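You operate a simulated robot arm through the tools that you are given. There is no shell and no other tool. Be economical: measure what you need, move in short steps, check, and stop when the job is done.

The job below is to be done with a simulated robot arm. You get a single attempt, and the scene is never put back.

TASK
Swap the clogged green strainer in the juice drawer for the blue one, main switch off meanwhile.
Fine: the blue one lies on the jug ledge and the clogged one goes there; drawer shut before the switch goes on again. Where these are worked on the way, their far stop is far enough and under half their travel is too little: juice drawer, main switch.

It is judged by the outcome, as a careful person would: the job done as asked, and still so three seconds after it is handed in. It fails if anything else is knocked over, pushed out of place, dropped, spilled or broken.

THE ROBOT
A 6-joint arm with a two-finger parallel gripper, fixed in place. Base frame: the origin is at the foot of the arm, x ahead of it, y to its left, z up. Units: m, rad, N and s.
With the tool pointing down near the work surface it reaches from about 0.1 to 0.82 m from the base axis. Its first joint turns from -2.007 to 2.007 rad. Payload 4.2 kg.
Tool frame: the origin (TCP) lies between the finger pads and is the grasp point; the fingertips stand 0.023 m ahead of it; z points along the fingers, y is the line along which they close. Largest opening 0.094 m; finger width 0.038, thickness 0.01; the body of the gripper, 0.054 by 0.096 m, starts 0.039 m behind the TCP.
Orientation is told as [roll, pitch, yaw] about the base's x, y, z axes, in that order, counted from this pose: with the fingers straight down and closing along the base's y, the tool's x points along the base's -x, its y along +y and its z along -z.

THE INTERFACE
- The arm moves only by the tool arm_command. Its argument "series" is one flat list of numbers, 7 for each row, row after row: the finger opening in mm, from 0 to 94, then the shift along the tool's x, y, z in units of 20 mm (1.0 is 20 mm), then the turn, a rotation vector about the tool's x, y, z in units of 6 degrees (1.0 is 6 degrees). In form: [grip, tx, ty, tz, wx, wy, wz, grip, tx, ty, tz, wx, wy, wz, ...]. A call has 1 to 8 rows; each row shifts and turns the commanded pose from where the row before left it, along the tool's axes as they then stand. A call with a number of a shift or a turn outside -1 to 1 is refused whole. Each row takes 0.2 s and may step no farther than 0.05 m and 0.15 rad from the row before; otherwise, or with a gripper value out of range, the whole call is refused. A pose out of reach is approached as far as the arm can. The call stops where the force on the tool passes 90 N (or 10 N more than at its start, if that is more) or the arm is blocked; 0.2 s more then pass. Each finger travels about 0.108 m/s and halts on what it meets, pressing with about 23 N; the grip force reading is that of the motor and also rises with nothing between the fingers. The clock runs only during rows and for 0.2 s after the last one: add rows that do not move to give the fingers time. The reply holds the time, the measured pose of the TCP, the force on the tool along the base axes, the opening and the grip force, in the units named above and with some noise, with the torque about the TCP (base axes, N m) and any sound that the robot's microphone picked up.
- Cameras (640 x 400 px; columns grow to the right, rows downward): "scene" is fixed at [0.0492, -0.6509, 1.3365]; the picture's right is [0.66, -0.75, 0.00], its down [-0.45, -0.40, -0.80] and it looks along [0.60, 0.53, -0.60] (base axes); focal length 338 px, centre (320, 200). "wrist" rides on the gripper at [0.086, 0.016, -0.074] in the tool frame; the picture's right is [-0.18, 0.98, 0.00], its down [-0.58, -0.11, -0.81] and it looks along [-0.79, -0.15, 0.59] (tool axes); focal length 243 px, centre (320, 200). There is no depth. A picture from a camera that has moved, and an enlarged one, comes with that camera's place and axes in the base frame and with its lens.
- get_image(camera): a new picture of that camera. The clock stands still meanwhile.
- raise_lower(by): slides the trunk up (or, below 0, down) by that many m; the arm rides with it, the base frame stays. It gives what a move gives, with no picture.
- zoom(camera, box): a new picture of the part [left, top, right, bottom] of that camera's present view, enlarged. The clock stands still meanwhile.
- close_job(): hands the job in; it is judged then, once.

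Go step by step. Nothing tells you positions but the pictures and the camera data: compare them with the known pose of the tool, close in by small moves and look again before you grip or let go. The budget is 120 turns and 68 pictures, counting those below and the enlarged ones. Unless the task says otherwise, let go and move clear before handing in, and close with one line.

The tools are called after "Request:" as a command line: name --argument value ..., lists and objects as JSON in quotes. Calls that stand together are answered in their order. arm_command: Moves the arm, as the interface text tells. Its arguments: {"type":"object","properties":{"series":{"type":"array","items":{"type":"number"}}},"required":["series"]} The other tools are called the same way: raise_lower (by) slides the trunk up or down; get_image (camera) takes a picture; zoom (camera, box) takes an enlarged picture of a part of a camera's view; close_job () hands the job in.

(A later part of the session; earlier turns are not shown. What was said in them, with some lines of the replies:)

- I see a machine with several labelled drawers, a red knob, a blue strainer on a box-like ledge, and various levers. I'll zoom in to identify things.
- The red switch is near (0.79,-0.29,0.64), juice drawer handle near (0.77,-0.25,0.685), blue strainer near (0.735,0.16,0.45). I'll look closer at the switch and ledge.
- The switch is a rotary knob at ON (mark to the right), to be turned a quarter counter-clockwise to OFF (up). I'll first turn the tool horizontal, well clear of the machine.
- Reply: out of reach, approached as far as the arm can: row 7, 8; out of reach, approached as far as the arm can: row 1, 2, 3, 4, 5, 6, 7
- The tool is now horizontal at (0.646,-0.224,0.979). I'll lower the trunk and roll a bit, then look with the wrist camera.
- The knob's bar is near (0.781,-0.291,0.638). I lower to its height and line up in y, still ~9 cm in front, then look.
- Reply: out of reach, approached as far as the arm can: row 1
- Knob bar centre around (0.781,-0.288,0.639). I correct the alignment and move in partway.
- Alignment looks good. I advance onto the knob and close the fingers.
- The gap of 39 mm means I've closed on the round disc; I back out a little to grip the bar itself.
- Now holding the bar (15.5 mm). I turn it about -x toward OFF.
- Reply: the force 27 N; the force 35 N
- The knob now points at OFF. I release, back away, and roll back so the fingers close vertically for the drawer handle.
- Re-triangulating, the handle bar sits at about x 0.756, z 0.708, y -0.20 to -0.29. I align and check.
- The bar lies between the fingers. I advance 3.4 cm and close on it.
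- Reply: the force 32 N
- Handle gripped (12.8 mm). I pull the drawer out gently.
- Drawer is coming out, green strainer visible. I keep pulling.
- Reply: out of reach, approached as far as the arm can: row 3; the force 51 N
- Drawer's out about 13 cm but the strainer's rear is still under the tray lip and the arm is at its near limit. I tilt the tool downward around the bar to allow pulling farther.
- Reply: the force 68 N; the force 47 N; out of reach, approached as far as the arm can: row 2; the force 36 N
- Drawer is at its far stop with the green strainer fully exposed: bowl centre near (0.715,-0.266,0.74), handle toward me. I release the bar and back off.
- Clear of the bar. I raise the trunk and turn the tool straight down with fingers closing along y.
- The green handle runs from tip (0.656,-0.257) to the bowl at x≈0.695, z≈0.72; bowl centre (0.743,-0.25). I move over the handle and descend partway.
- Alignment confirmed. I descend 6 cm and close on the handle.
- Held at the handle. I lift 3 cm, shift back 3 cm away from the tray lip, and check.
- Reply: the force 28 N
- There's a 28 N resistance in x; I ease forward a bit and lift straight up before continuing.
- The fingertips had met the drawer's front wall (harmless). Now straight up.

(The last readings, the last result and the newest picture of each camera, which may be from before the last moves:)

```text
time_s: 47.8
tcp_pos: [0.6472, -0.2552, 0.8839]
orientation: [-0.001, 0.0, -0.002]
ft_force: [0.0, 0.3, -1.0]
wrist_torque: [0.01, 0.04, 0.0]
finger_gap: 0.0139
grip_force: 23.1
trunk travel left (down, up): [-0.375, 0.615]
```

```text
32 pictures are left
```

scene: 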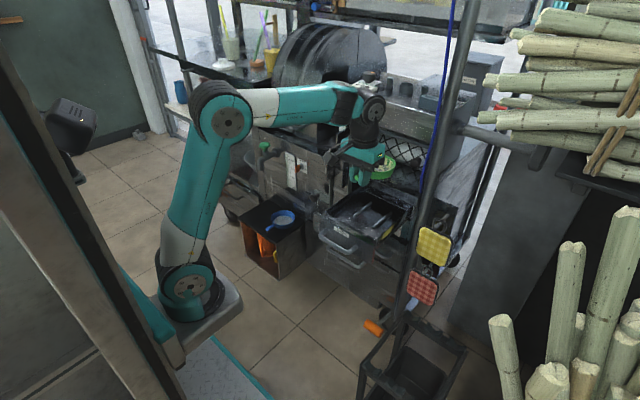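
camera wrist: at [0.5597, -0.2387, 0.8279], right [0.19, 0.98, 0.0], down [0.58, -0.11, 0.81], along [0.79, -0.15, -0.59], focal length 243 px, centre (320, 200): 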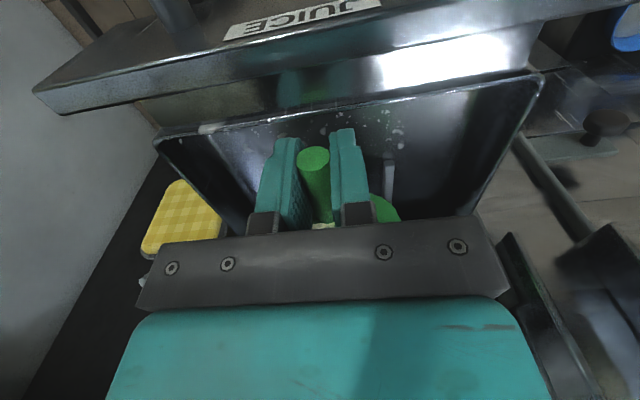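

The strainer is held and level. The tap's spout hangs over the ledge's left part (around (0.72,0.25,0.67)), so I'll retract to x≈0.53, traverse left, descend there, and enter beneath it.

Request:
arm_command --series '[0, 1, 0, 0, 0, 0, 0, 0, 1, 0.5, 0, 0, 0, 0, 0, 1, 1, 0, 0, 0, 0, 0, 1, 1, 0, 0, 0, 0, 0, 1, 1, 0, 0, 0, 0, 0, 1, 1, 0, 0, 0, 0, 0, 0, 1, 0, 0, 0, 0, 0, 0, 1, 0, 0, 0, 0]'

Request:
arm_command --series '[0, 0, 1, 0, 0, 0, 0, 0, 0, 1, 0, 0, 0, 0, 0, 0, 1, 0, 0, 0, 0, 0, 0, 1, 0, 0, 0, 0, 0, 0, 1, 0, 0, 0, 0, 0, 0, 1, 0, 0, 0, 0, 0, 0, 1, 0, 0, 0, 0, 0, 0, 1, 0, 0, 0, 0]'

Request:
arm_command --series '[0, 0, 1, 0, 0, 0, 0, 0, 0, 1, 0, 0, 0, 0, 0, 0, 1, 0, 0, 0, 0, 0, 0, 1, 0, 0, 0, 0, 0, 0, 1, 0, 0, 0, 0, 0, 0, 1, 0, 0, 0, 0, 0, 0, 1, 0, 0, 0, 0, 0, 0, 1, 0, 0, 0, 0]'

Request:
get_image --camera "wrist"

Request:
get_image --camera "scene"

```text
time_s: 49.6
tcp_pos: [0.5262, -0.1238, 0.883]
orientation: [0.0, -0.002, -0.002]
ft_force: [-0.9, 0.7, -0.2]
wrist_torque: [0.03, 0.03, -0.02]
finger_gap: 0.0137
grip_force: 22.8
trunk travel left (down, up): [-0.375, 0.615]
```

```text
time_s: 51.4
tcp_pos: [0.5266, 0.0356, 0.8829]
orientation: [0.0, -0.001, -0.002]
ft_force: [-0.3, -0.4, 0.1]
wrist_torque: [0.0, 0.01, 0.02]
finger_gap: 0.0139
grip_force: 22.6
trunk travel left (down, up): [-0.375, 0.615]
```

```text
time_s: 53.2
tcp_pos: [0.5271, 0.1957, 0.8833]
orientation: [-0.001, -0.003, -0.002]
ft_force: [-0.4, 0.4, -0.4]
wrist_torque: [-0.04, 0.07, 0.0]
finger_gap: 0.0138
grip_force: 23.0
trunk travel left (down, up): [-0.375, 0.615]
```

```text
31 pictures are left
camera wrist: at [0.4409, 0.212, 0.9576], right [0.19, 0.98, 0.0], down [0.58, -0.11, 0.81], along [0.79, -0.15, -0.59], focal length 243 px, centre (320, 200)
```

wrist: 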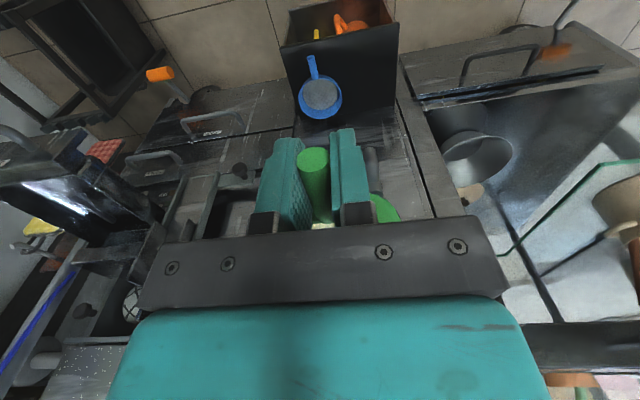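

```text
30 pictures are left
```

scene: 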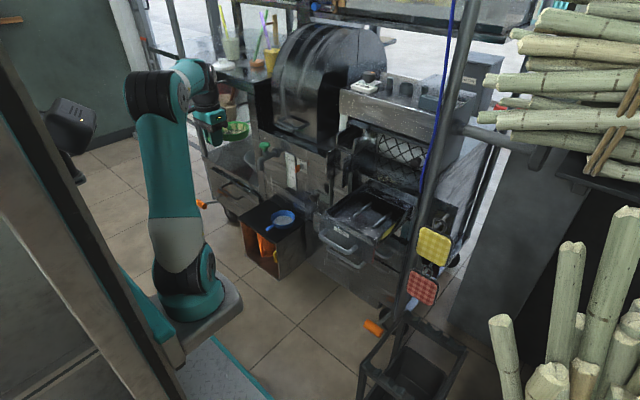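

Request:
zoom --camera "wrist" --box '[260, 0, 420, 140]'

Request:
zoom --camera "scene" --box '[215, 130, 315, 260]'

```text
2.86 times, centred on (340, 70) of wrist
camera zoom: at [0.4409, 0.212, 0.9576], right [0.19, 0.98, 0.0], down [0.58, -0.11, 0.81], along [0.79, -0.15, -0.59], focal length 693 px, centre (263, 571)
```

zoom: 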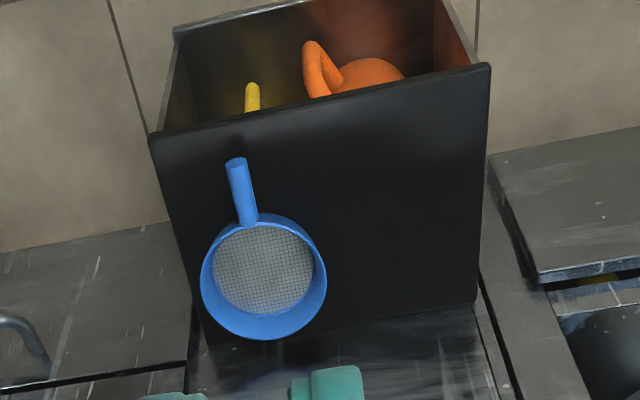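

```text
3.08 times, centred on (265, 195) of scene
camera zoom: at [0.0492, -0.6509, 1.3365], right [0.66, -0.75, 0.0], down [-0.45, -0.4, -0.8], along [0.6, 0.53, -0.6], focal length 1042 px, centre (489, 215)
```

zoom: 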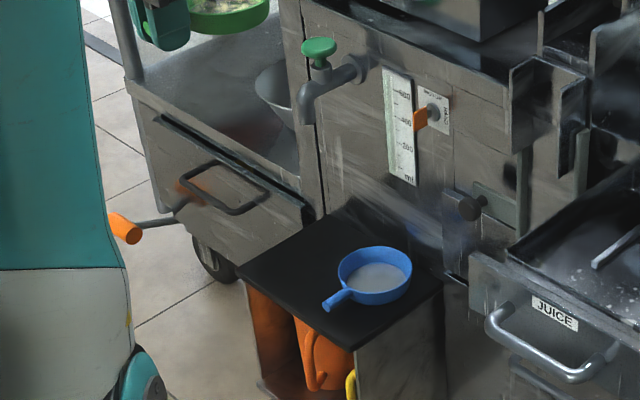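

Ledge top spans x 0.64–0.81, y 0.093–0.328 at z≈0.42; blue bowl centre (0.736,0.158). Green can sit at y≈0.267, x≈0.70. I shift left, then lower with the trunk.

Request:
arm_command --series '[0, 0, 1, 0, 0, 0, 0, 0, 0, 1, 0, 0, 0, 0, 0, 0, 1, 0, 0, 0, 0, 0, 0, 0.55, 0, 0, 0, 0]'

Request:
raise_lower --by -0.2

Request:
raise_lower --by -0.17

Request:
get_image --camera "scene"

Request:
get_image --camera "wrist"

```text
time_s: 54.2
tcp_pos: [0.5266, 0.2659, 0.8827]
orientation: [0.0, -0.003, -0.002]
ft_force: [0.2, -0.2, -1.0]
wrist_torque: [0.01, 0.03, 0.06]
finger_gap: 0.0136
grip_force: 23.4
trunk travel left (down, up): [-0.375, 0.615]
```

```text
time_s: 56.3
tcp_pos: [0.5264, 0.2667, 0.6816]
orientation: [0.0, -0.002, -0.001]
ft_force: [-0.2, 0.6, -0.8]
wrist_torque: [0.0, 0.01, -0.01]
finger_gap: 0.0134
grip_force: 22.4
trunk travel left (down, up): [-0.175, 0.815]
```

```text
time_s: 58.3
tcp_pos: [0.5273, 0.2671, 0.5126]
orientation: [0.0, -0.001, -0.002]
ft_force: [-0.3, 0.0, -0.9]
wrist_torque: [0.01, 0.0, -0.01]
finger_gap: 0.0139
grip_force: 22.8
trunk travel left (down, up): [-0.005, 0.985]
```

```text
27 pictures are left
```

scene: 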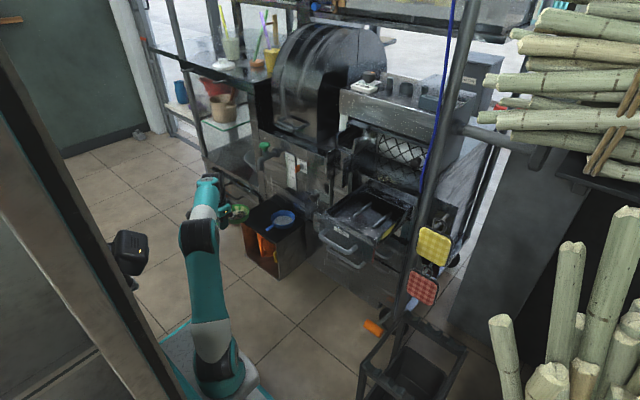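

```text
26 pictures are left
camera wrist: at [0.4409, 0.2827, 0.5872], right [0.19, 0.98, 0.0], down [0.58, -0.11, 0.81], along [0.79, -0.15, -0.59], focal length 243 px, centre (320, 200)
```

wrist: 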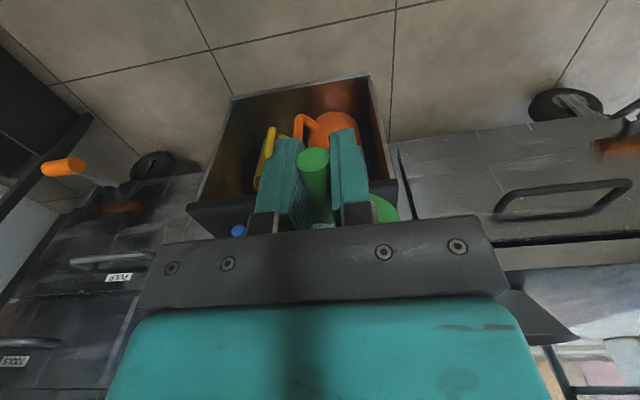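

Request:
zoom --camera "scene" --box '[180, 130, 320, 270]'

```text
2.86 times, centred on (250, 200) of scene
camera zoom: at [0.0492, -0.6509, 1.3365], right [0.66, -0.75, 0.0], down [-0.45, -0.4, -0.8], along [0.6, 0.53, -0.6], focal length 967 px, centre (520, 200)
```

zoom: 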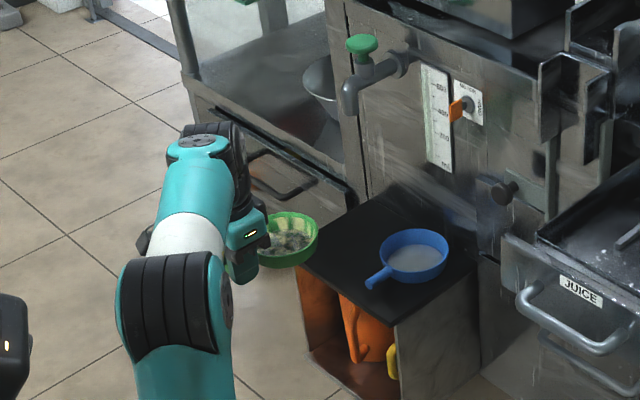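

Now forward over the ledge at this height.

Request:
arm_command --series '[0, -1, 0, 0, 0, 0, 0, 0, -1, 0, 0, 0, 0, 0, 0, -1, 0, 0, 0, 0, 0, 0, -1, 0, 0, 0, 0, 0, 0, -1, 0, 0, 0, 0, 0]'

Request:
zoom --camera "scene" --box '[200, 130, 320, 250]'

Request:
get_image --camera "wrist"

```text
time_s: 59.5
tcp_pos: [0.6292, 0.2673, 0.5128]
orientation: [-0.001, -0.001, 0.0]
ft_force: [-0.3, -0.9, -0.1]
wrist_torque: [0.03, 0.02, 0.01]
finger_gap: 0.0138
grip_force: 23.1
trunk travel left (down, up): [-0.005, 0.985]
```

```text
3.33 times, centred on (260, 190) of scene
camera zoom: at [0.0492, -0.6509, 1.3365], right [0.66, -0.75, 0.0], down [-0.45, -0.4, -0.8], along [0.6, 0.53, -0.6], focal length 1128 px, centre (520, 233)
```

zoom: 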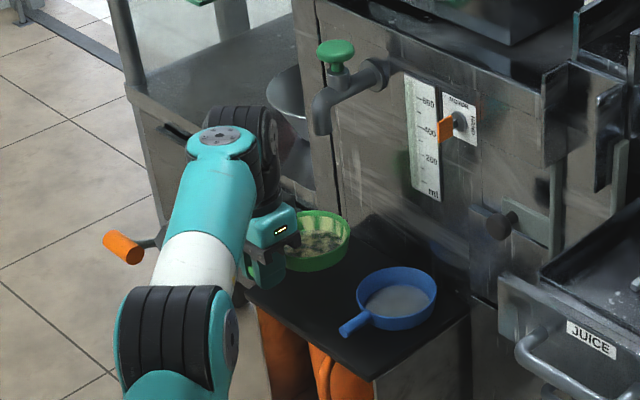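

```text
23 pictures are left
camera wrist: at [0.5417, 0.2832, 0.5872], right [0.19, 0.98, 0.0], down [0.58, -0.11, 0.81], along [0.79, -0.15, -0.59], focal length 243 px, centre (320, 200)
```

wrist: 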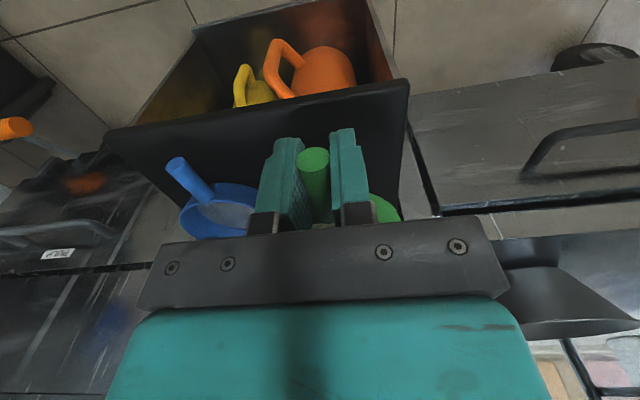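

Placement is over free ledge and clear of tap and blue strainer. I lower in steps, watching the force.

Request:
arm_command --series '[0, 0, 0, 1, 0, 0, 0, 0, 0, 0, 1, 0, 0, 0, 0, 0, 0, 0.5, 0, 0, 0]'

Request:
arm_command --series '[0, 0, 0, 0.3, 0, 0, 0]'

Request:
zoom --camera "scene" --box '[220, 160, 320, 250]'

Request:
get_image --camera "wrist"

```text
time_s: 60.3
tcp_pos: [0.6258, 0.2662, 0.4628]
orientation: [0.0, -0.002, -0.002]
ft_force: [-0.8, -2.1, 4.0]
wrist_torque: [-0.1, 0.01, 0.01]
finger_gap: 0.0138
grip_force: 22.8
trunk travel left (down, up): [-0.005, 0.985]
```

```text
time_s: 60.7
tcp_pos: [0.6277, 0.2665, 0.463]
orientation: [0.007, -0.008, -0.001]
ft_force: [-10.9, -7.7, 44.8]
wrist_torque: [-0.61, 0.14, -0.09]
finger_gap: 0.0139
grip_force: 23.3
trunk travel left (down, up): [-0.005, 0.985]
```

```text
4.44 times, centred on (270, 205) of scene
camera zoom: at [0.0492, -0.6509, 1.3365], right [0.66, -0.75, 0.0], down [-0.45, -0.4, -0.8], along [0.6, 0.53, -0.6], focal length 1504 px, centre (542, 178)
```

zoom: 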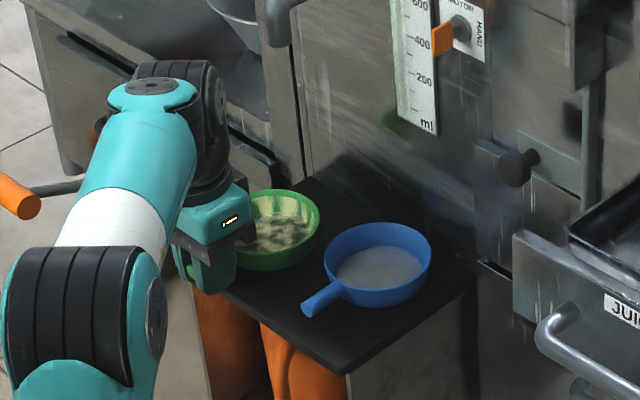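

```text
21 pictures are left
camera wrist: at [0.5405, 0.2825, 0.5373], right [0.19, 0.98, 0.01], down [0.57, -0.11, 0.81], along [0.8, -0.15, -0.59], focal length 243 px, centre (320, 200)
```

wrist: 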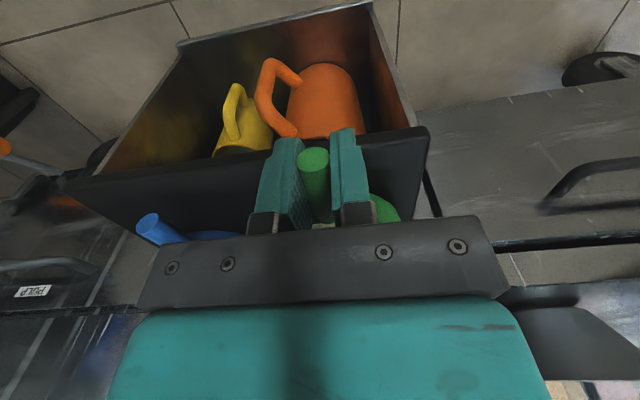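

Fingertips are resting on the ledge with the bowl a couple of mm above it. I unload slightly and open to set it down.

Request:
arm_command --series '[0, 0, 0, -0.25, 0, 0, 0, 20, 0, 0, 0, 0, 0, 0, 40, 0, 0, 0, 0, 0, 0, 40, 0, 0, 0, 0, 0, 0]'

Request:
zoom --camera "scene" --box '[220, 160, 320, 250]'

```text
time_s: 61.7
tcp_pos: [0.6271, 0.2684, 0.4633]
orientation: [0.003, -0.005, -0.001]
ft_force: [-4.6, 26.3, 28.1]
wrist_torque: [-0.09, 0.01, -0.03]
finger_gap: 0.0282
grip_force: 0.1
trunk travel left (down, up): [-0.005, 0.985]
```

```text
4.44 times, centred on (270, 205) of scene
camera zoom: at [0.0492, -0.6509, 1.3365], right [0.66, -0.75, 0.0], down [-0.45, -0.4, -0.8], along [0.6, 0.53, -0.6], focal length 1504 px, centre (542, 178)
```

zoom: 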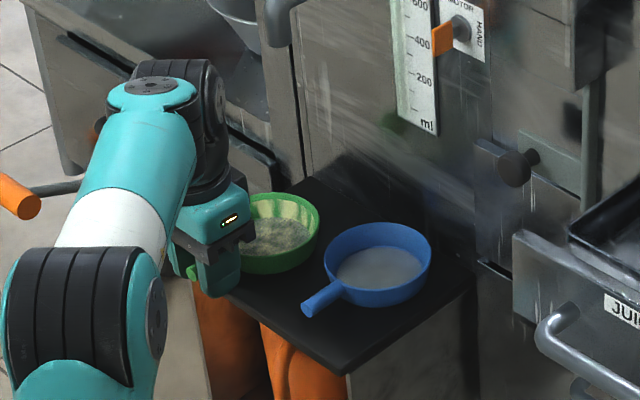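

The opening is friction-limited since tips still press on the ledge. I raise a few mm and finish opening.

Request:
arm_command --series '[40, 0, 0, -0.25, 0, 0, 0, 40, 0, 0, -0.1, 0, 0, 0, 40, 0, 0, 0, 0, 0, 0]'

Request:
get_image --camera "wrist"

```text
time_s: 62.5
tcp_pos: [0.6284, 0.2675, 0.4672]
orientation: [-0.003, 0.001, -0.002]
ft_force: [-0.5, 0.3, -0.3]
wrist_torque: [0.01, -0.03, 0.01]
finger_gap: 0.0401
grip_force: 0.0
trunk travel left (down, up): [-0.005, 0.985]
```

```text
19 pictures are left
camera wrist: at [0.5412, 0.283, 0.5422], right [0.19, 0.98, 0.0], down [0.58, -0.11, 0.81], along [0.79, -0.15, -0.59], focal length 243 px, centre (320, 200)
```

wrist: 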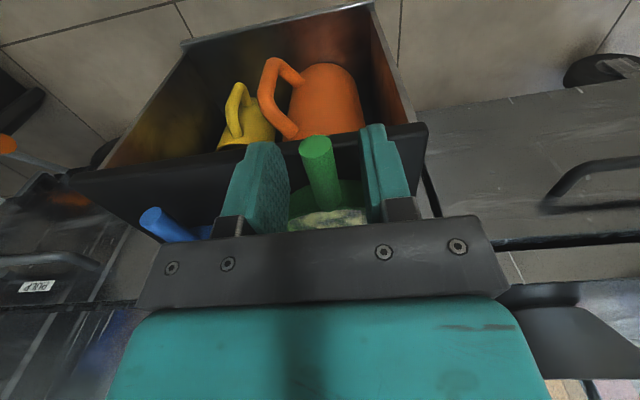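

Green strainer rests on the ledge. I rise and shift over to the blue strainer's handle, tip near (0.649,0.154).

Request:
arm_command --series '[40, 0, 0, -1, 0, 0, 0, 40, 0, 0, -1, 0, 0, 0, 40, 0, 0, -1, 0, 0, 0, 50, 0, -1, 0, 0, 0, 0, 50, 0, -1, 0, 0, 0, 0, 50, 0, -1, 0, 0, 0, 0, 50, 0, -1, 0, 0, 0, 0, 50, 0, -1, 0, 0, 0, 0]'

Request:
arm_command --series '[50, -0.9, -0.6, 0, 0, 0, 0, 50, -0.9, 0, 0, 0, 0, 0]'

Request:
get_image --camera "wrist"

Request:
zoom --camera "scene" --box '[220, 160, 320, 250]'

```text
time_s: 64.3
tcp_pos: [0.6267, 0.1664, 0.5283]
orientation: [0.001, -0.002, 0.001]
ft_force: [0.7, 0.2, 0.1]
wrist_torque: [-0.01, 0.04, 0.02]
finger_gap: 0.0499
grip_force: 0.0
trunk travel left (down, up): [-0.005, 0.985]
```

```text
time_s: 64.9
tcp_pos: [0.663, 0.1549, 0.5293]
orientation: [0.001, -0.002, 0.0]
ft_force: [0.1, -0.6, 0.8]
wrist_torque: [0.0, -0.01, -0.03]
finger_gap: 0.0502
grip_force: 0.1
trunk travel left (down, up): [-0.005, 0.985]
```

```text
18 pictures are left
camera wrist: at [0.5767, 0.1703, 0.6032], right [0.19, 0.98, 0.0], down [0.58, -0.11, 0.81], along [0.79, -0.15, -0.59], focal length 243 px, centre (320, 200)
```

wrist: 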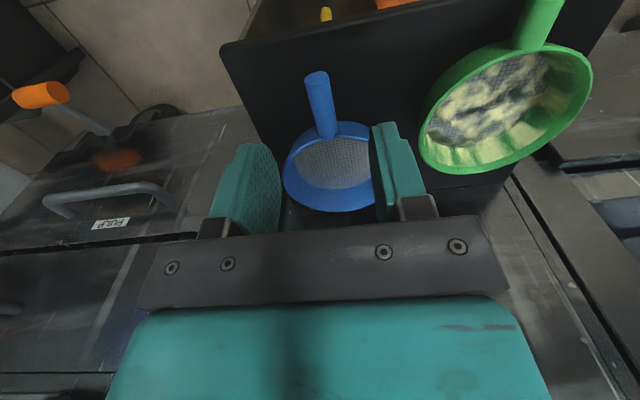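

```text
4.44 times, centred on (270, 205) of scene
camera zoom: at [0.0492, -0.6509, 1.3365], right [0.66, -0.75, 0.0], down [-0.45, -0.4, -0.8], along [0.6, 0.53, -0.6], focal length 1504 px, centre (542, 178)
```

zoom: 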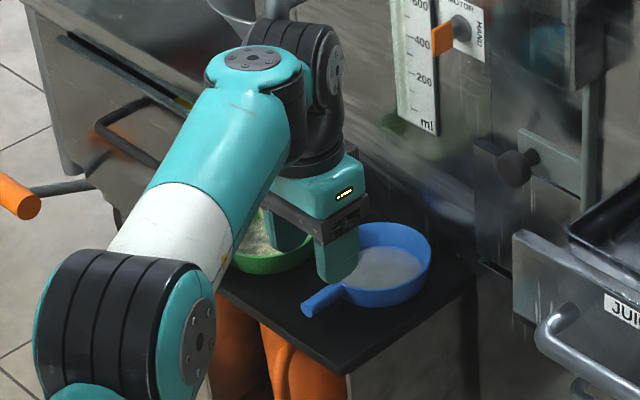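

Blue handle lies straight along x at y 0.155, right under the fingers. I descend and grip.

Request:
arm_command --series '[50, 0, 0, 1, 0, 0, 0, 50, 0, 0, 1, 0, 0, 0, 50, 0, 0, 1, 0, 0, 0]'

Request:
arm_command --series '[0, 0, 0, 0, 0, 0, 0, 0, 0, 0, 0, 0, 0, 0, 0, 0, 0, 0, 0, 0, 0]'

Request:
arm_command --series '[0, 0, 0, -1, 0, 0, 0, 0, 0, 0, -1, 0, 0, 0, 0, 0, 0, -1, 0, 0, 0]'

Request:
zoom --camera "scene" --box '[220, 150, 320, 240]'

```text
time_s: 65.7
tcp_pos: [0.6627, 0.1547, 0.4684]
orientation: [0.001, -0.003, -0.003]
ft_force: [-0.3, 0.1, 0.1]
wrist_torque: [0.05, -0.03, -0.01]
finger_gap: 0.0502
grip_force: 0.3
trunk travel left (down, up): [-0.005, 0.985]
```

```text
time_s: 66.5
tcp_pos: [0.6626, 0.1536, 0.4684]
orientation: [0.0, -0.002, -0.001]
ft_force: [-0.9, 0.8, -0.1]
wrist_torque: [-0.04, 0.01, -0.01]
finger_gap: 0.0139
grip_force: 22.8
trunk travel left (down, up): [-0.005, 0.985]
```

```text
time_s: 67.3
tcp_pos: [0.6634, 0.1553, 0.5292]
orientation: [0.0, -0.002, 0.0]
ft_force: [0.6, 0.5, -0.7]
wrist_torque: [-0.03, 0.02, 0.01]
finger_gap: 0.0138
grip_force: 22.6
trunk travel left (down, up): [-0.005, 0.985]
```

```text
4.44 times, centred on (270, 195) of scene
camera zoom: at [0.0492, -0.6509, 1.3365], right [0.66, -0.75, 0.0], down [-0.45, -0.4, -0.8], along [0.6, 0.53, -0.6], focal length 1504 px, centre (542, 222)
```

zoom: 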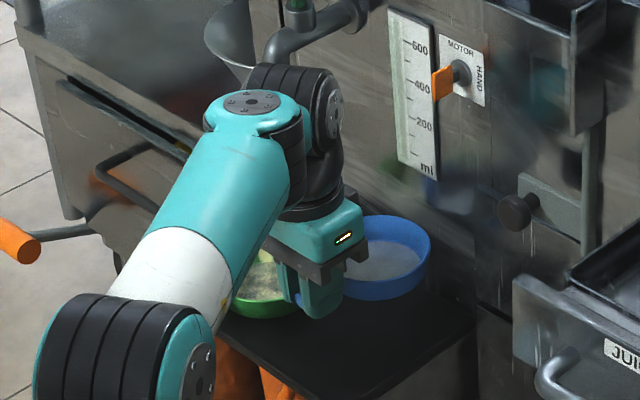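

Blue strainer is held level. I retract from beneath the tap, raise, and traverse back to the drawer.

Request:
arm_command --series '[0, 1, 0, 0, 0, 0, 0, 0, 1, 0, 0, 0, 0, 0, 0, 1, 0, 0, 0, 0, 0, 0, 1, 0, 0, 0, 0, 0, 0, 1, 0, 0, 0, 0, 0, 0, 1, 0, 0, 0, 0, 0, 0, 0.8, 0, 0, 0, 0, 0]'

Request:
raise_lower --by 0.2

Request:
raise_lower --by 0.16

Request:
arm_command --series '[0, 0, -1, 0, 0, 0, 0, 0, 0, -1, 0, 0, 0, 0, 0, 0, -1, 0, 0, 0, 0, 0, 0, -1, 0, 0, 0, 0, 0, 0, -1, 0, 0, 0, 0, 0, 0, -1, 0, 0, 0, 0, 0, 0, -1, 0, 0, 0, 0, 0, 0, -1, 0, 0, 0, 0]'

Request:
arm_command --series '[0, 0, -1, 0, 0, 0, 0, 0, 0, -1, 0, 0, 0, 0, 0, 0, -1, 0, 0, 0, 0, 0, 0, -1, 0, 0, 0, 0, 0, 0, -1, 0, 0, 0, 0, 0, 0, -1, 0, 0, 0, 0, 0, 0, -1, 0, 0, 0, 0, 0, 0, -1, 0, 0, 0, 0]'

Request:
arm_command --series '[0, 0, -1, 0, 0, 0, 0, 0, 0, -1, 0, 0, 0, 0, 0, 0, -1, 0, 0, 0, 0, 0, 0, -1, 0, 0, 0, 0, 0, 0, -0.5, 0, 0, 0, 0]'

Request:
get_image --camera "wrist"

Request:
get_image --camera "scene"

```text
time_s: 68.9
tcp_pos: [0.5272, 0.155, 0.5289]
orientation: [0.001, -0.003, -0.002]
ft_force: [-0.3, 0.0, -0.2]
wrist_torque: [-0.05, 0.02, 0.03]
finger_gap: 0.0139
grip_force: 22.9
trunk travel left (down, up): [-0.005, 0.985]
```

```text
time_s: 71.0
tcp_pos: [0.527, 0.1553, 0.7281]
orientation: [0.001, -0.003, -0.002]
ft_force: [-0.1, 0.8, -1.2]
wrist_torque: [0.01, 0.03, -0.03]
finger_gap: 0.0138
grip_force: 22.5
trunk travel left (down, up): [-0.205, 0.785]
```

```text
time_s: 72.9
tcp_pos: [0.5258, 0.1559, 0.8886]
orientation: [0.0, -0.002, -0.001]
ft_force: [-0.5, -0.5, 0.2]
wrist_torque: [-0.04, 0.05, 0.0]
finger_gap: 0.0136
grip_force: 23.1
trunk travel left (down, up): [-0.365, 0.625]
```

```text
time_s: 74.7
tcp_pos: [0.5263, -0.0064, 0.8863]
orientation: [0.0, -0.002, 0.0]
ft_force: [0.5, 0.2, -0.7]
wrist_torque: [0.01, 0.04, -0.03]
finger_gap: 0.0138
grip_force: 23.4
trunk travel left (down, up): [-0.365, 0.625]
```

```text
time_s: 76.5
tcp_pos: [0.5257, -0.1647, 0.8891]
orientation: [0.0, 0.0, -0.002]
ft_force: [-0.7, -0.6, -0.1]
wrist_torque: [0.01, 0.05, 0.03]
finger_gap: 0.0138
grip_force: 23.1
trunk travel left (down, up): [-0.365, 0.625]
```

```text
time_s: 77.7
tcp_pos: [0.5262, -0.2556, 0.8878]
orientation: [0.001, -0.001, 0.0]
ft_force: [-0.1, -0.3, -1.1]
wrist_torque: [0.02, 0.01, -0.01]
finger_gap: 0.0138
grip_force: 22.6
trunk travel left (down, up): [-0.365, 0.625]
```

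```text
15 pictures are left
camera wrist: at [0.44, -0.2394, 0.9632], right [0.18, 0.98, 0.0], down [0.58, -0.11, 0.81], along [0.79, -0.15, -0.59], focal length 243 px, centre (320, 200)
```

wrist: 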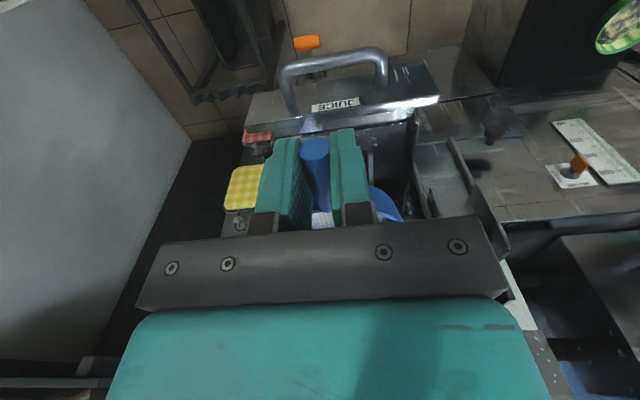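

```text
14 pictures are left
```

scene: 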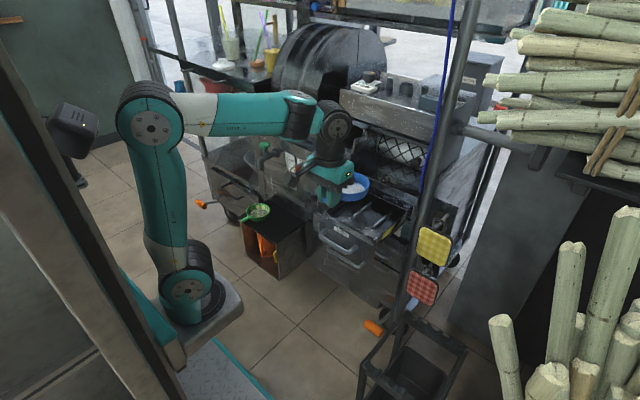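

I move over the drawer and lower to just above the cradle.

Request:
arm_command --series '[0, -1, 0, 0, 0, 0, 0, 0, -1, 0, 0, 0, 0, 0, 0, -1, 0, 0, 0, 0, 0, 0, -1, 0, 0, 0, 0, 0, 0, -1, 0, 0, 0, 0, 0, 0, -1, 0, 0, 0, 0, 0, 0, -0.3, 0, 0, 0, 0, 0]'

Request:
raise_lower --by -0.12

Request:
arm_command --series '[0, -0.8, 0, 0, 0, 0, 0]'

Request:
zoom --camera "scene" --box '[320, 170, 420, 240]'

```text
time_s: 79.3
tcp_pos: [0.6516, -0.256, 0.8885]
orientation: [-0.001, -0.002, -0.001]
ft_force: [-0.3, -0.4, -1.0]
wrist_torque: [-0.01, 0.02, -0.01]
finger_gap: 0.0139
grip_force: 23.3
trunk travel left (down, up): [-0.365, 0.625]
```

```text
time_s: 80.8
tcp_pos: [0.6519, -0.2563, 0.7689]
orientation: [0.001, -0.003, -0.004]
ft_force: [-0.3, -0.6, -0.2]
wrist_torque: [-0.02, 0.01, 0.0]
finger_gap: 0.0138
grip_force: 23.4
trunk travel left (down, up): [-0.245, 0.745]
```

```text
time_s: 81.2
tcp_pos: [0.6682, -0.256, 0.7698]
orientation: [0.0, -0.001, -0.001]
ft_force: [-0.4, 0.7, -0.3]
wrist_torque: [-0.01, 0.0, -0.01]
finger_gap: 0.0138
grip_force: 23.0
trunk travel left (down, up): [-0.245, 0.745]
```

```text
5.71 times, centred on (370, 205) of scene
camera zoom: at [0.0492, -0.6509, 1.3365], right [0.66, -0.75, 0.0], down [-0.45, -0.4, -0.8], along [0.6, 0.53, -0.6], focal length 1934 px, centre (34, 171)
```

zoom: 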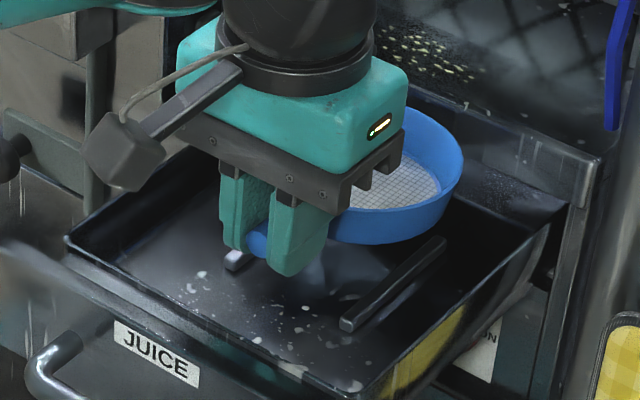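

The cradle is two rails; alignment matches the green's former pose. I lower gently.

Request:
arm_command --series '[0, 0, 0, 1, 0, 0, 0, 0, 0, 0, 0.7, 0, 0, 0]'

Request:
arm_command --series '[0, 0, 0, 0.2, 0, 0, 0]'

```text
time_s: 81.8
tcp_pos: [0.6684, -0.2564, 0.7342]
orientation: [0.001, -0.003, -0.001]
ft_force: [-0.7, 0.7, -0.5]
wrist_torque: [-0.01, 0.01, -0.02]
finger_gap: 0.0138
grip_force: 22.9
trunk travel left (down, up): [-0.245, 0.745]
```

```text
time_s: 82.2
tcp_pos: [0.6683, -0.256, 0.7308]
orientation: [-0.001, -0.002, -0.001]
ft_force: [-0.2, -0.3, 2.1]
wrist_torque: [0.02, -0.14, -0.02]
finger_gap: 0.0136
grip_force: 23.2
trunk travel left (down, up): [-0.245, 0.745]
```

Contact at the bowl (torque matches), exactly at the expected height. I open and rise.

Request:
arm_command --series '[20, 0, 0, 0, 0, 0, 0, 50, 0, 0, 0, 0, 0, 0, 50, 0, 0, 0, 0, 0, 0, 50, 0, 0, -1, 0, 0, 0, 50, 0, 0, -1, 0, 0, 0, 50, 0, 0, -1, 0, 0, 0]'

Request:
raise_lower --by 0.13

Request:
zoom --camera "scene" --box '[320, 170, 420, 240]'

```text
time_s: 83.6
tcp_pos: [0.6686, -0.255, 0.7912]
orientation: [0.001, 0.0, -0.002]
ft_force: [-0.5, -0.6, 0.0]
wrist_torque: [-0.01, -0.02, -0.01]
finger_gap: 0.05
grip_force: 0.0
trunk travel left (down, up): [-0.245, 0.745]
```

```text
time_s: 85.1
tcp_pos: [0.6681, -0.2549, 0.9219]
orientation: [0.0, -0.002, -0.003]
ft_force: [0.1, -0.3, 0.0]
wrist_torque: [0.02, -0.01, 0.02]
finger_gap: 0.05
grip_force: 0.0
trunk travel left (down, up): [-0.375, 0.615]
```

```text
5.71 times, centred on (370, 205) of scene
camera zoom: at [0.0492, -0.6509, 1.3365], right [0.66, -0.75, 0.0], down [-0.45, -0.4, -0.8], along [0.6, 0.53, -0.6], focal length 1934 px, centre (34, 171)
```

zoom: 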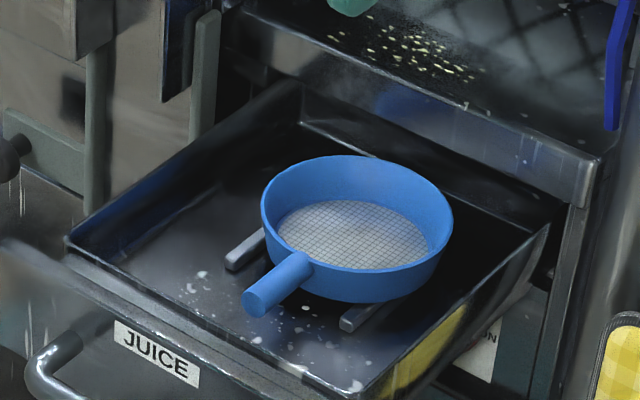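

Blue strainer sits on the cradle as the green one did. Next I'll close the drawer by pushing its handle bar with closed, slightly tilted fingers: back off, tilt, lower in front of the bar.

Request:
arm_command --series '[0, 1, 0, 0, 0, 0, 0, 0, 1, 0, 0, 0, 0, 0, 0, 1, 0, 0, 0, 0, 0, 0, 1, 0, 0, 0, 0, 0, 0, 1, 0, 0, 0, 0, 0, 0, 1, 0, 0, 0, 0, 0, 0, 1, 0, 0, 0, 0, 0, 0, 1, 0, 0, 0, 0, 0]'

Request:
arm_command --series '[0, 1, 0, 0, 0, 0, 0, 0, 1, 0, 0, 0, 0, 0, 0, 0, 0, 0, 0, -1, 0, 0, 0, 0, 0, 0, -1, 0, 0, 0, 0, 0, 0, -1, 0, 0, 0, 0, 0, 0, -1, 0]'

Request:
raise_lower --by -0.21

Request:
get_image --camera "scene"

Request:
get_image --camera "wrist"

```text
time_s: 86.9
tcp_pos: [0.5071, -0.2551, 0.9207]
orientation: [0.0, -0.002, -0.002]
ft_force: [0.3, -0.7, 0.6]
wrist_torque: [-0.01, -0.02, -0.03]
finger_gap: 0.0
grip_force: 23.0
trunk travel left (down, up): [-0.375, 0.615]
```

```text
time_s: 88.3
tcp_pos: [0.4688, -0.2548, 0.9201]
orientation: [0.002, -0.419, -0.003]
ft_force: [0.0, 0.3, 0.6]
wrist_torque: [0.02, -0.02, 0.03]
finger_gap: 0.0002
grip_force: 23.4
trunk travel left (down, up): [-0.375, 0.615]
```

```text
time_s: 90.6
tcp_pos: [0.4674, -0.2545, 0.7101]
orientation: [0.003, -0.419, -0.002]
ft_force: [0.3, 0.1, -0.8]
wrist_torque: [0.01, 0.01, 0.01]
finger_gap: 0.0
grip_force: 22.7
trunk travel left (down, up): [-0.165, 0.825]
```

```text
11 pictures are left
```

scene: 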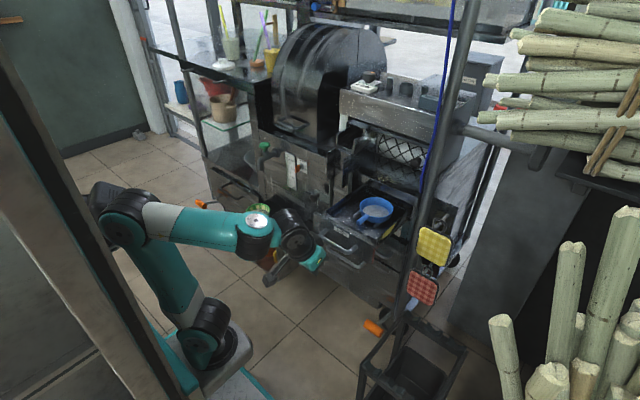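

```text
10 pictures are left
camera wrist: at [0.3592, -0.2398, 0.7443], right [0.17, 0.98, 0.08], down [0.2, -0.11, 0.97], along [0.96, -0.15, -0.22], focal length 243 px, centre (320, 200)
```

wrist: 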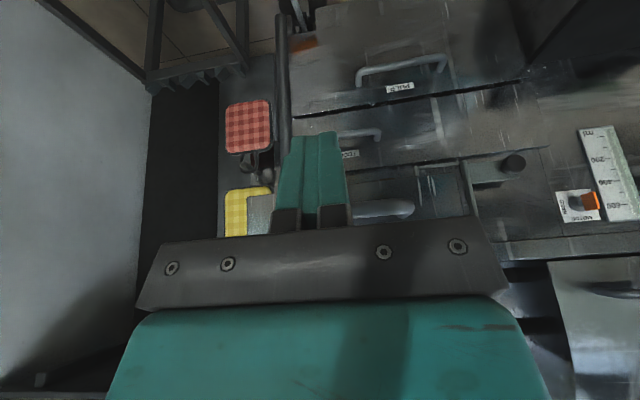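

The bar is level with the fingers at z≈0.711. I push straight forward.

Request:
arm_command --series '[0, -0.914, 0, 0.407, 0, 0, 0, 0, -0.914, 0, 0.407, 0, 0, 0, 0, -0.914, 0, 0.407, 0, 0, 0, 0, -0.457, 0, 0.203, 0, 0, 0, 0, -0.457, 0, 0.203, 0, 0, 0, 0, -0.457, 0, 0.203, 0, 0, 0, 0, -0.457, 0, 0.203, 0, 0, 0, 0, -0.457, 0, 0.203, 0, 0, 0]'

Request:
zoom --camera "scene" --box '[300, 160, 460, 260]'

```text
time_s: 92.4
tcp_pos: [0.5782, -0.2556, 0.7103]
orientation: [0.002, -0.417, -0.001]
ft_force: [-0.3, -0.1, 0.4]
wrist_torque: [0.04, -0.01, 0.01]
finger_gap: 0.0001
grip_force: 22.9
trunk travel left (down, up): [-0.165, 0.825]
```

```text
4.00 times, centred on (380, 210) of scene
camera zoom: at [0.0492, -0.6509, 1.3365], right [0.66, -0.75, 0.0], down [-0.45, -0.4, -0.8], along [0.6, 0.53, -0.6], focal length 1354 px, centre (80, 160)
```

zoom: 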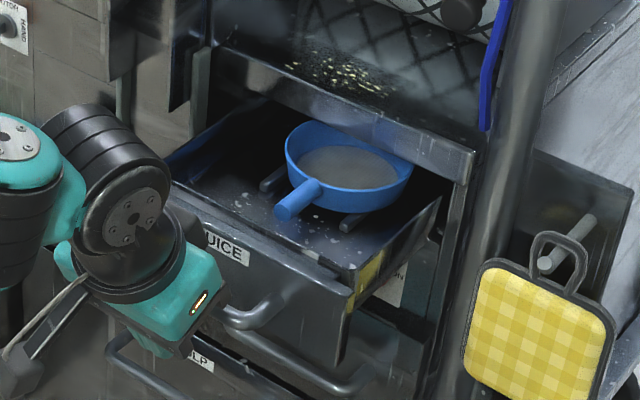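

Drawer slides in, the strainer stays put. Continue pushing gently.

Request:
arm_command --series '[0, -0.457, 0, 0.203, 0, 0, 0, 0, -0.457, 0, 0.203, 0, 0, 0, 0, -0.457, 0, 0.203, 0, 0, 0, 0, -0.457, 0, 0.203, 0, 0, 0, 0, -0.457, 0, 0.203, 0, 0, 0, 0, -0.457, 0, 0.203, 0, 0, 0, 0, -0.457, 0, 0.203, 0, 0, 0, 0, -0.457, 0, 0.203, 0, 0, 0]'

Request:
arm_command --series '[0, -0.457, 0, 0.203, 0, 0, 0, 0, -0.457, 0, 0.203, 0, 0, 0, 0, -0.457, 0, 0.203, 0, 0, 0, 0, -0.457, 0, 0.203, 0, 0, 0, 0, -0.457, 0, 0.203, 0, 0, 0, 0, -0.457, 0, 0.203, 0, 0, 0]'

Request:
zoom --camera "scene" --box '[320, 160, 440, 250]'

```text
time_s: 94.2
tcp_pos: [0.6585, -0.256, 0.71]
orientation: [0.002, -0.419, -0.002]
ft_force: [0.1, -0.2, -0.5]
wrist_torque: [-0.02, 0.01, -0.02]
finger_gap: 0.0
grip_force: 23.2
trunk travel left (down, up): [-0.165, 0.825]
```

```text
time_s: 95.6
tcp_pos: [0.7179, -0.2557, 0.711]
orientation: [0.003, -0.421, -0.002]
ft_force: [0.2, 0.6, 0.6]
wrist_torque: [0.04, 0.01, 0.04]
finger_gap: 0.0
grip_force: 23.2
trunk travel left (down, up): [-0.165, 0.825]
```

```text
4.44 times, centred on (380, 205) of scene
camera zoom: at [0.0492, -0.6509, 1.3365], right [0.66, -0.75, 0.0], down [-0.45, -0.4, -0.8], along [0.6, 0.53, -0.6], focal length 1504 px, centre (53, 178)
```

zoom: 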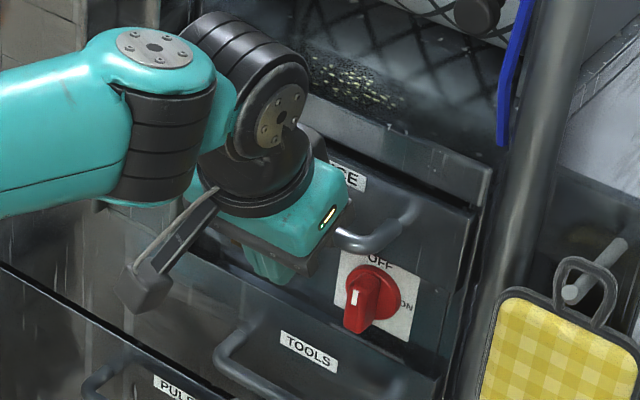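

Nearly shut; I push until it seats.

Request:
arm_command --series '[0, -0.23, 0, 0.1, 0, 0, 0, 0, -0.23, 0, 0.1, 0, 0, 0, 0, -0.23, 0, 0.1, 0, 0, 0]'

```text
time_s: 96.6
tcp_pos: [0.7279, -0.2545, 0.7082]
orientation: [0.006, -0.388, -0.007]
ft_force: [-35.9, -4.6, 0.5]
wrist_torque: [0.0, -0.04, 0.0]
finger_gap: 0.0
grip_force: 22.6
trunk travel left (down, up): [-0.165, 0.825]
stopped in row 3: the force on the tool passed its limit at 92 N (the readings are from after the stop); the commanded pose is now the measured one
```

Drawer is shut against its stop. I back off, turn the tool horizontal, and head to the switch.

Request:
arm_command --series '[0, 0.914, 0, -0.407, 0, 0, 0, 0, 0.914, 0, -0.407, 0, 0, 0, 44, 0, 0, 0, 0, -1, 0, 44, 0, 0, 0, 0, -1, 0, 44, 0, 0, 0, 0, -1, 0, 44, 0, 0, 0, 0, -1, 0, 44, 0, 0, 0, 0, -1, 0, 44, 0, 0, 0, 0, -1, 0]'

Request:
arm_command --series '[44, 0, 0, 0, 0, -1, 0, 44, 0, 0, 0, 0, -1, 0, 44, 0, 0, 0, 0, -1, 0, 44, 0, 0, 0, 0, -1, 0, 44, 0, 0, 0, 0, -1, 0, 44, 0, 0, 0, 0, -0.3, 0]'

Request:
raise_lower --by -0.07

```text
time_s: 98.4
tcp_pos: [0.6896, -0.2538, 0.7094]
orientation: [0.01, -1.025, -0.01]
ft_force: [0.4, 0.7, -0.5]
wrist_torque: [-0.02, 0.0, -0.01]
finger_gap: 0.0442
grip_force: 0.1
trunk travel left (down, up): [-0.165, 0.825]
```

```text
time_s: 99.8
tcp_pos: [0.6889, -0.2557, 0.7084]
orientation: [2.567, -1.561, -2.569]
ft_force: [0.3, 0.8, -0.7]
wrist_torque: [0.02, -0.02, 0.01]
finger_gap: 0.044
grip_force: 0.1
trunk travel left (down, up): [-0.165, 0.825]
```

```text
time_s: 100.8
tcp_pos: [0.6892, -0.2557, 0.6391]
orientation: [2.51, -1.561, -2.513]
ft_force: [-0.1, 0.3, 0.0]
wrist_torque: [-0.03, 0.0, 0.01]
finger_gap: 0.0441
grip_force: 0.1
trunk travel left (down, up): [-0.095, 0.895]
```

Request:
arm_command --series '[44, 0, -0.8, 0, 0, 0, 0, 44, 0, -0.76, 0, 0, 0, 0, 44, 0, 0, 1, 0, 0, 0, 44, 0, 0, 0.7, 0, 0, 0]'

Request:
get_image --camera "wrist"

Request:
zoom --camera "scene" --box '[340, 190, 420, 250]'

```text
time_s: 101.8
tcp_pos: [0.7238, -0.2876, 0.6394]
orientation: [2.529, -1.561, -2.529]
ft_force: [0.7, 0.9, 0.5]
wrist_torque: [-0.02, -0.01, -0.01]
finger_gap: 0.0442
grip_force: 0.1
trunk travel left (down, up): [-0.095, 0.895]
```

```text
7 pictures are left
camera wrist: at [0.6501, -0.2702, 0.5529], right [0.0, 0.98, 0.19], down [-0.81, -0.11, 0.57], along [0.59, -0.15, 0.8], focal length 243 px, centre (320, 200)
```

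wrist: 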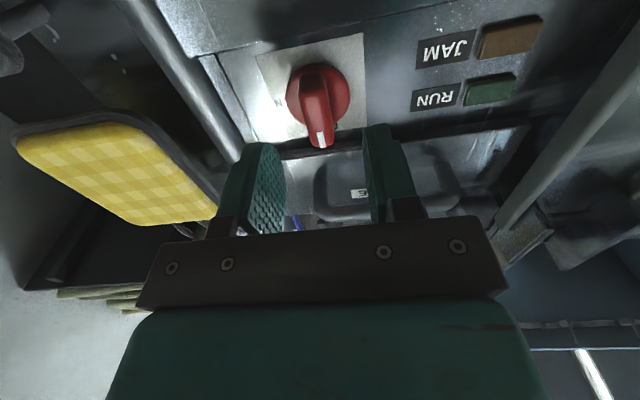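

```text
6.67 times, centred on (380, 220) of scene
camera zoom: at [0.0492, -0.6509, 1.3365], right [0.66, -0.75, 0.0], down [-0.45, -0.4, -0.8], along [0.6, 0.53, -0.6], focal length 2257 px, centre (-80, 67)
```

zoom: 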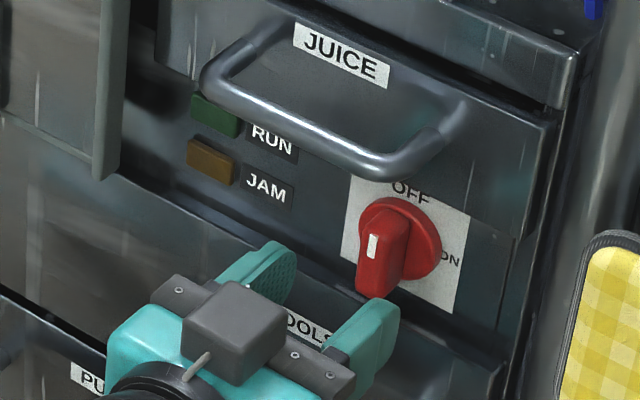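

Drawer fully shut, knob centred. I advance, grip, and turn to ON.

Request:
arm_command --series '[44, 0, 0, 1, 0, 0, 0, 44, 0, 0, 0.7, 0, 0, 0, 0, 0, 0, 0, 0, 0, 0, 0, 0, 0, 0, 0, 0, 0, 0, 0, 0, 0, 0, 0, 0]'

```text
time_s: 103.0
tcp_pos: [0.7575, -0.2886, 0.6378]
orientation: [2.558, -1.562, -2.563]
ft_force: [11.3, -15.7, 1.0]
wrist_torque: [0.03, 0.3, -0.24]
finger_gap: 0.0158
grip_force: 44.5
trunk travel left (down, up): [-0.095, 0.895]
```

Request:
arm_command --series '[0, 0, 0, 0, 0, 0, 1, 0, 0, 0, 0, 0, 0, 1, 0, 0, 0, 0, 0, 0, 1, 0, 0, 0, 0, 0, 0, 1, 0, 0, 0, 0, 0, 0, 1, 0, 0, 0, 0, 0, 0, 1, 0, 0, 0, 0, 0, 0, 1, 0, 0, 0, 0, 0, 0, 1]'

Request:
arm_command --series '[0, 0, 0, 0, 0, 0, 1, 0, 0, 0, 0, 0, 0, 1, 0, 0, 0, 0, 0, 0, 1, 0, 0, 0, 0, 0, 0, 1, 0, 0, 0, 0, 0, 0, 1, 0, 0, 0, 0, 0, 0, 1, 0, 0, 0, 0, 0, 0, 1]'

Request:
zoom --camera "scene" --box '[340, 190, 420, 250]'

```text
time_s: 104.8
tcp_pos: [0.7561, -0.2886, 0.6397]
orientation: [1.581, -0.723, -1.579]
ft_force: [5.7, -18.2, -1.1]
wrist_torque: [0.03, -0.75, -1.37]
finger_gap: 0.0157
grip_force: 44.4
trunk travel left (down, up): [-0.095, 0.895]
```

```text
time_s: 106.5
tcp_pos: [0.7571, -0.2862, 0.6392]
orientation: [1.58, 0.006, -1.572]
ft_force: [-4.2, -13.8, 5.2]
wrist_torque: [-0.34, 0.19, -1.43]
finger_gap: 0.0155
grip_force: 45.2
trunk travel left (down, up): [-0.095, 0.895]
```

```text
6.67 times, centred on (380, 220) of scene
camera zoom: at [0.0492, -0.6509, 1.3365], right [0.66, -0.75, 0.0], down [-0.45, -0.4, -0.8], along [0.6, 0.53, -0.6], focal length 2257 px, centre (-80, 67)
```

zoom: 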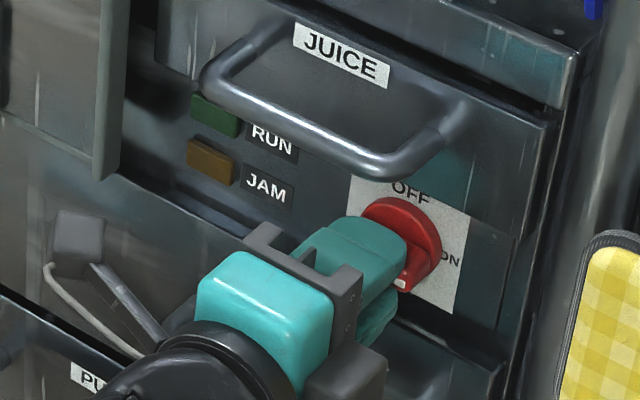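

Knob is back at ON. I release and back clear.

Request:
arm_command --series '[44, 0, 0, 0, 0, 0, 0, 44, 0, 0, 0, 0, 0, 0, 44, 0, 0, -1, 0, 0, 0, 44, 0, 0, -1, 0, 0, 0, 44, 0, 0, -1, 0, 0, 0, 44, 0, 0, -1, 0, 0, 0]'

Request:
zoom --camera "scene" --box '[350, 190, 420, 250]'

Request:
get_image --camera "scene"

```text
time_s: 107.8
tcp_pos: [0.6781, -0.2867, 0.6382]
orientation: [1.577, 0.006, -1.571]
ft_force: [0.6, -0.2, 0.5]
wrist_torque: [-0.03, -0.02, -0.02]
finger_gap: 0.0439
grip_force: 0.1
trunk travel left (down, up): [-0.095, 0.895]
```

```text
6.67 times, centred on (385, 220) of scene
camera zoom: at [0.0492, -0.6509, 1.3365], right [0.66, -0.75, 0.0], down [-0.45, -0.4, -0.8], along [0.6, 0.53, -0.6], focal length 2257 px, centre (-113, 67)
```

zoom: 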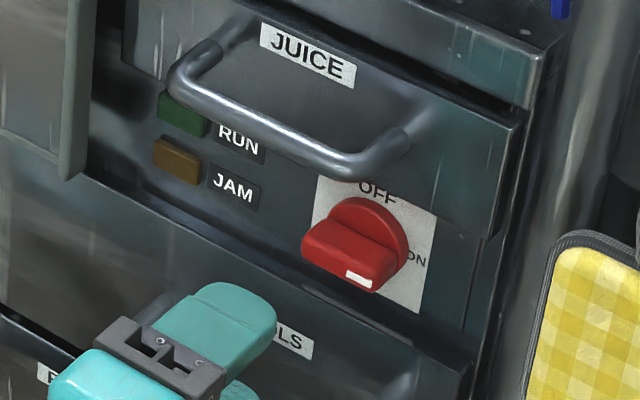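

```text
3 pictures are left
```

scene: 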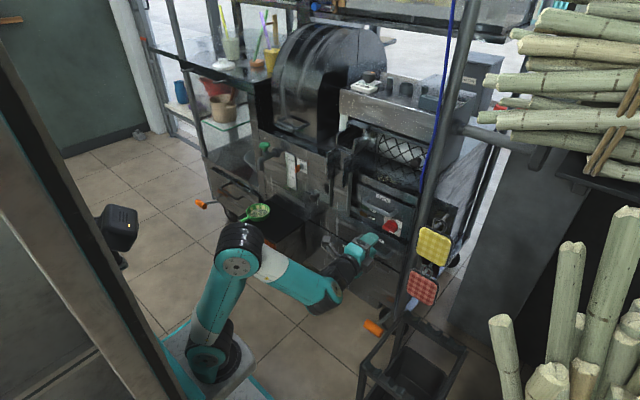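

The switch is at ON and the drawer shut; one last check of the ledge.

Request:
zoom --camera "scene" --box '[220, 180, 320, 250]'

```text
5.71 times, centred on (270, 215) of scene
camera zoom: at [0.0492, -0.6509, 1.3365], right [0.66, -0.75, 0.0], down [-0.45, -0.4, -0.8], along [0.6, 0.53, -0.6], focal length 1934 px, centre (606, 114)
```

zoom: 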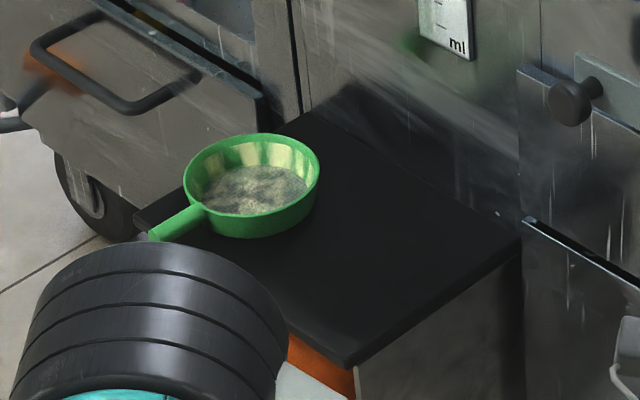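

The green strainer rests securely on the ledge, the blue one is in the shut drawer, and the switch is on. I'm handing the job in.

Request:
close_job

```text
The job is handed in.
```

The blue strainer is now in the shut juice drawer and the clogged green one is on the jug ledge. The main switch was off during the swap and went back on only after the drawer was shut.
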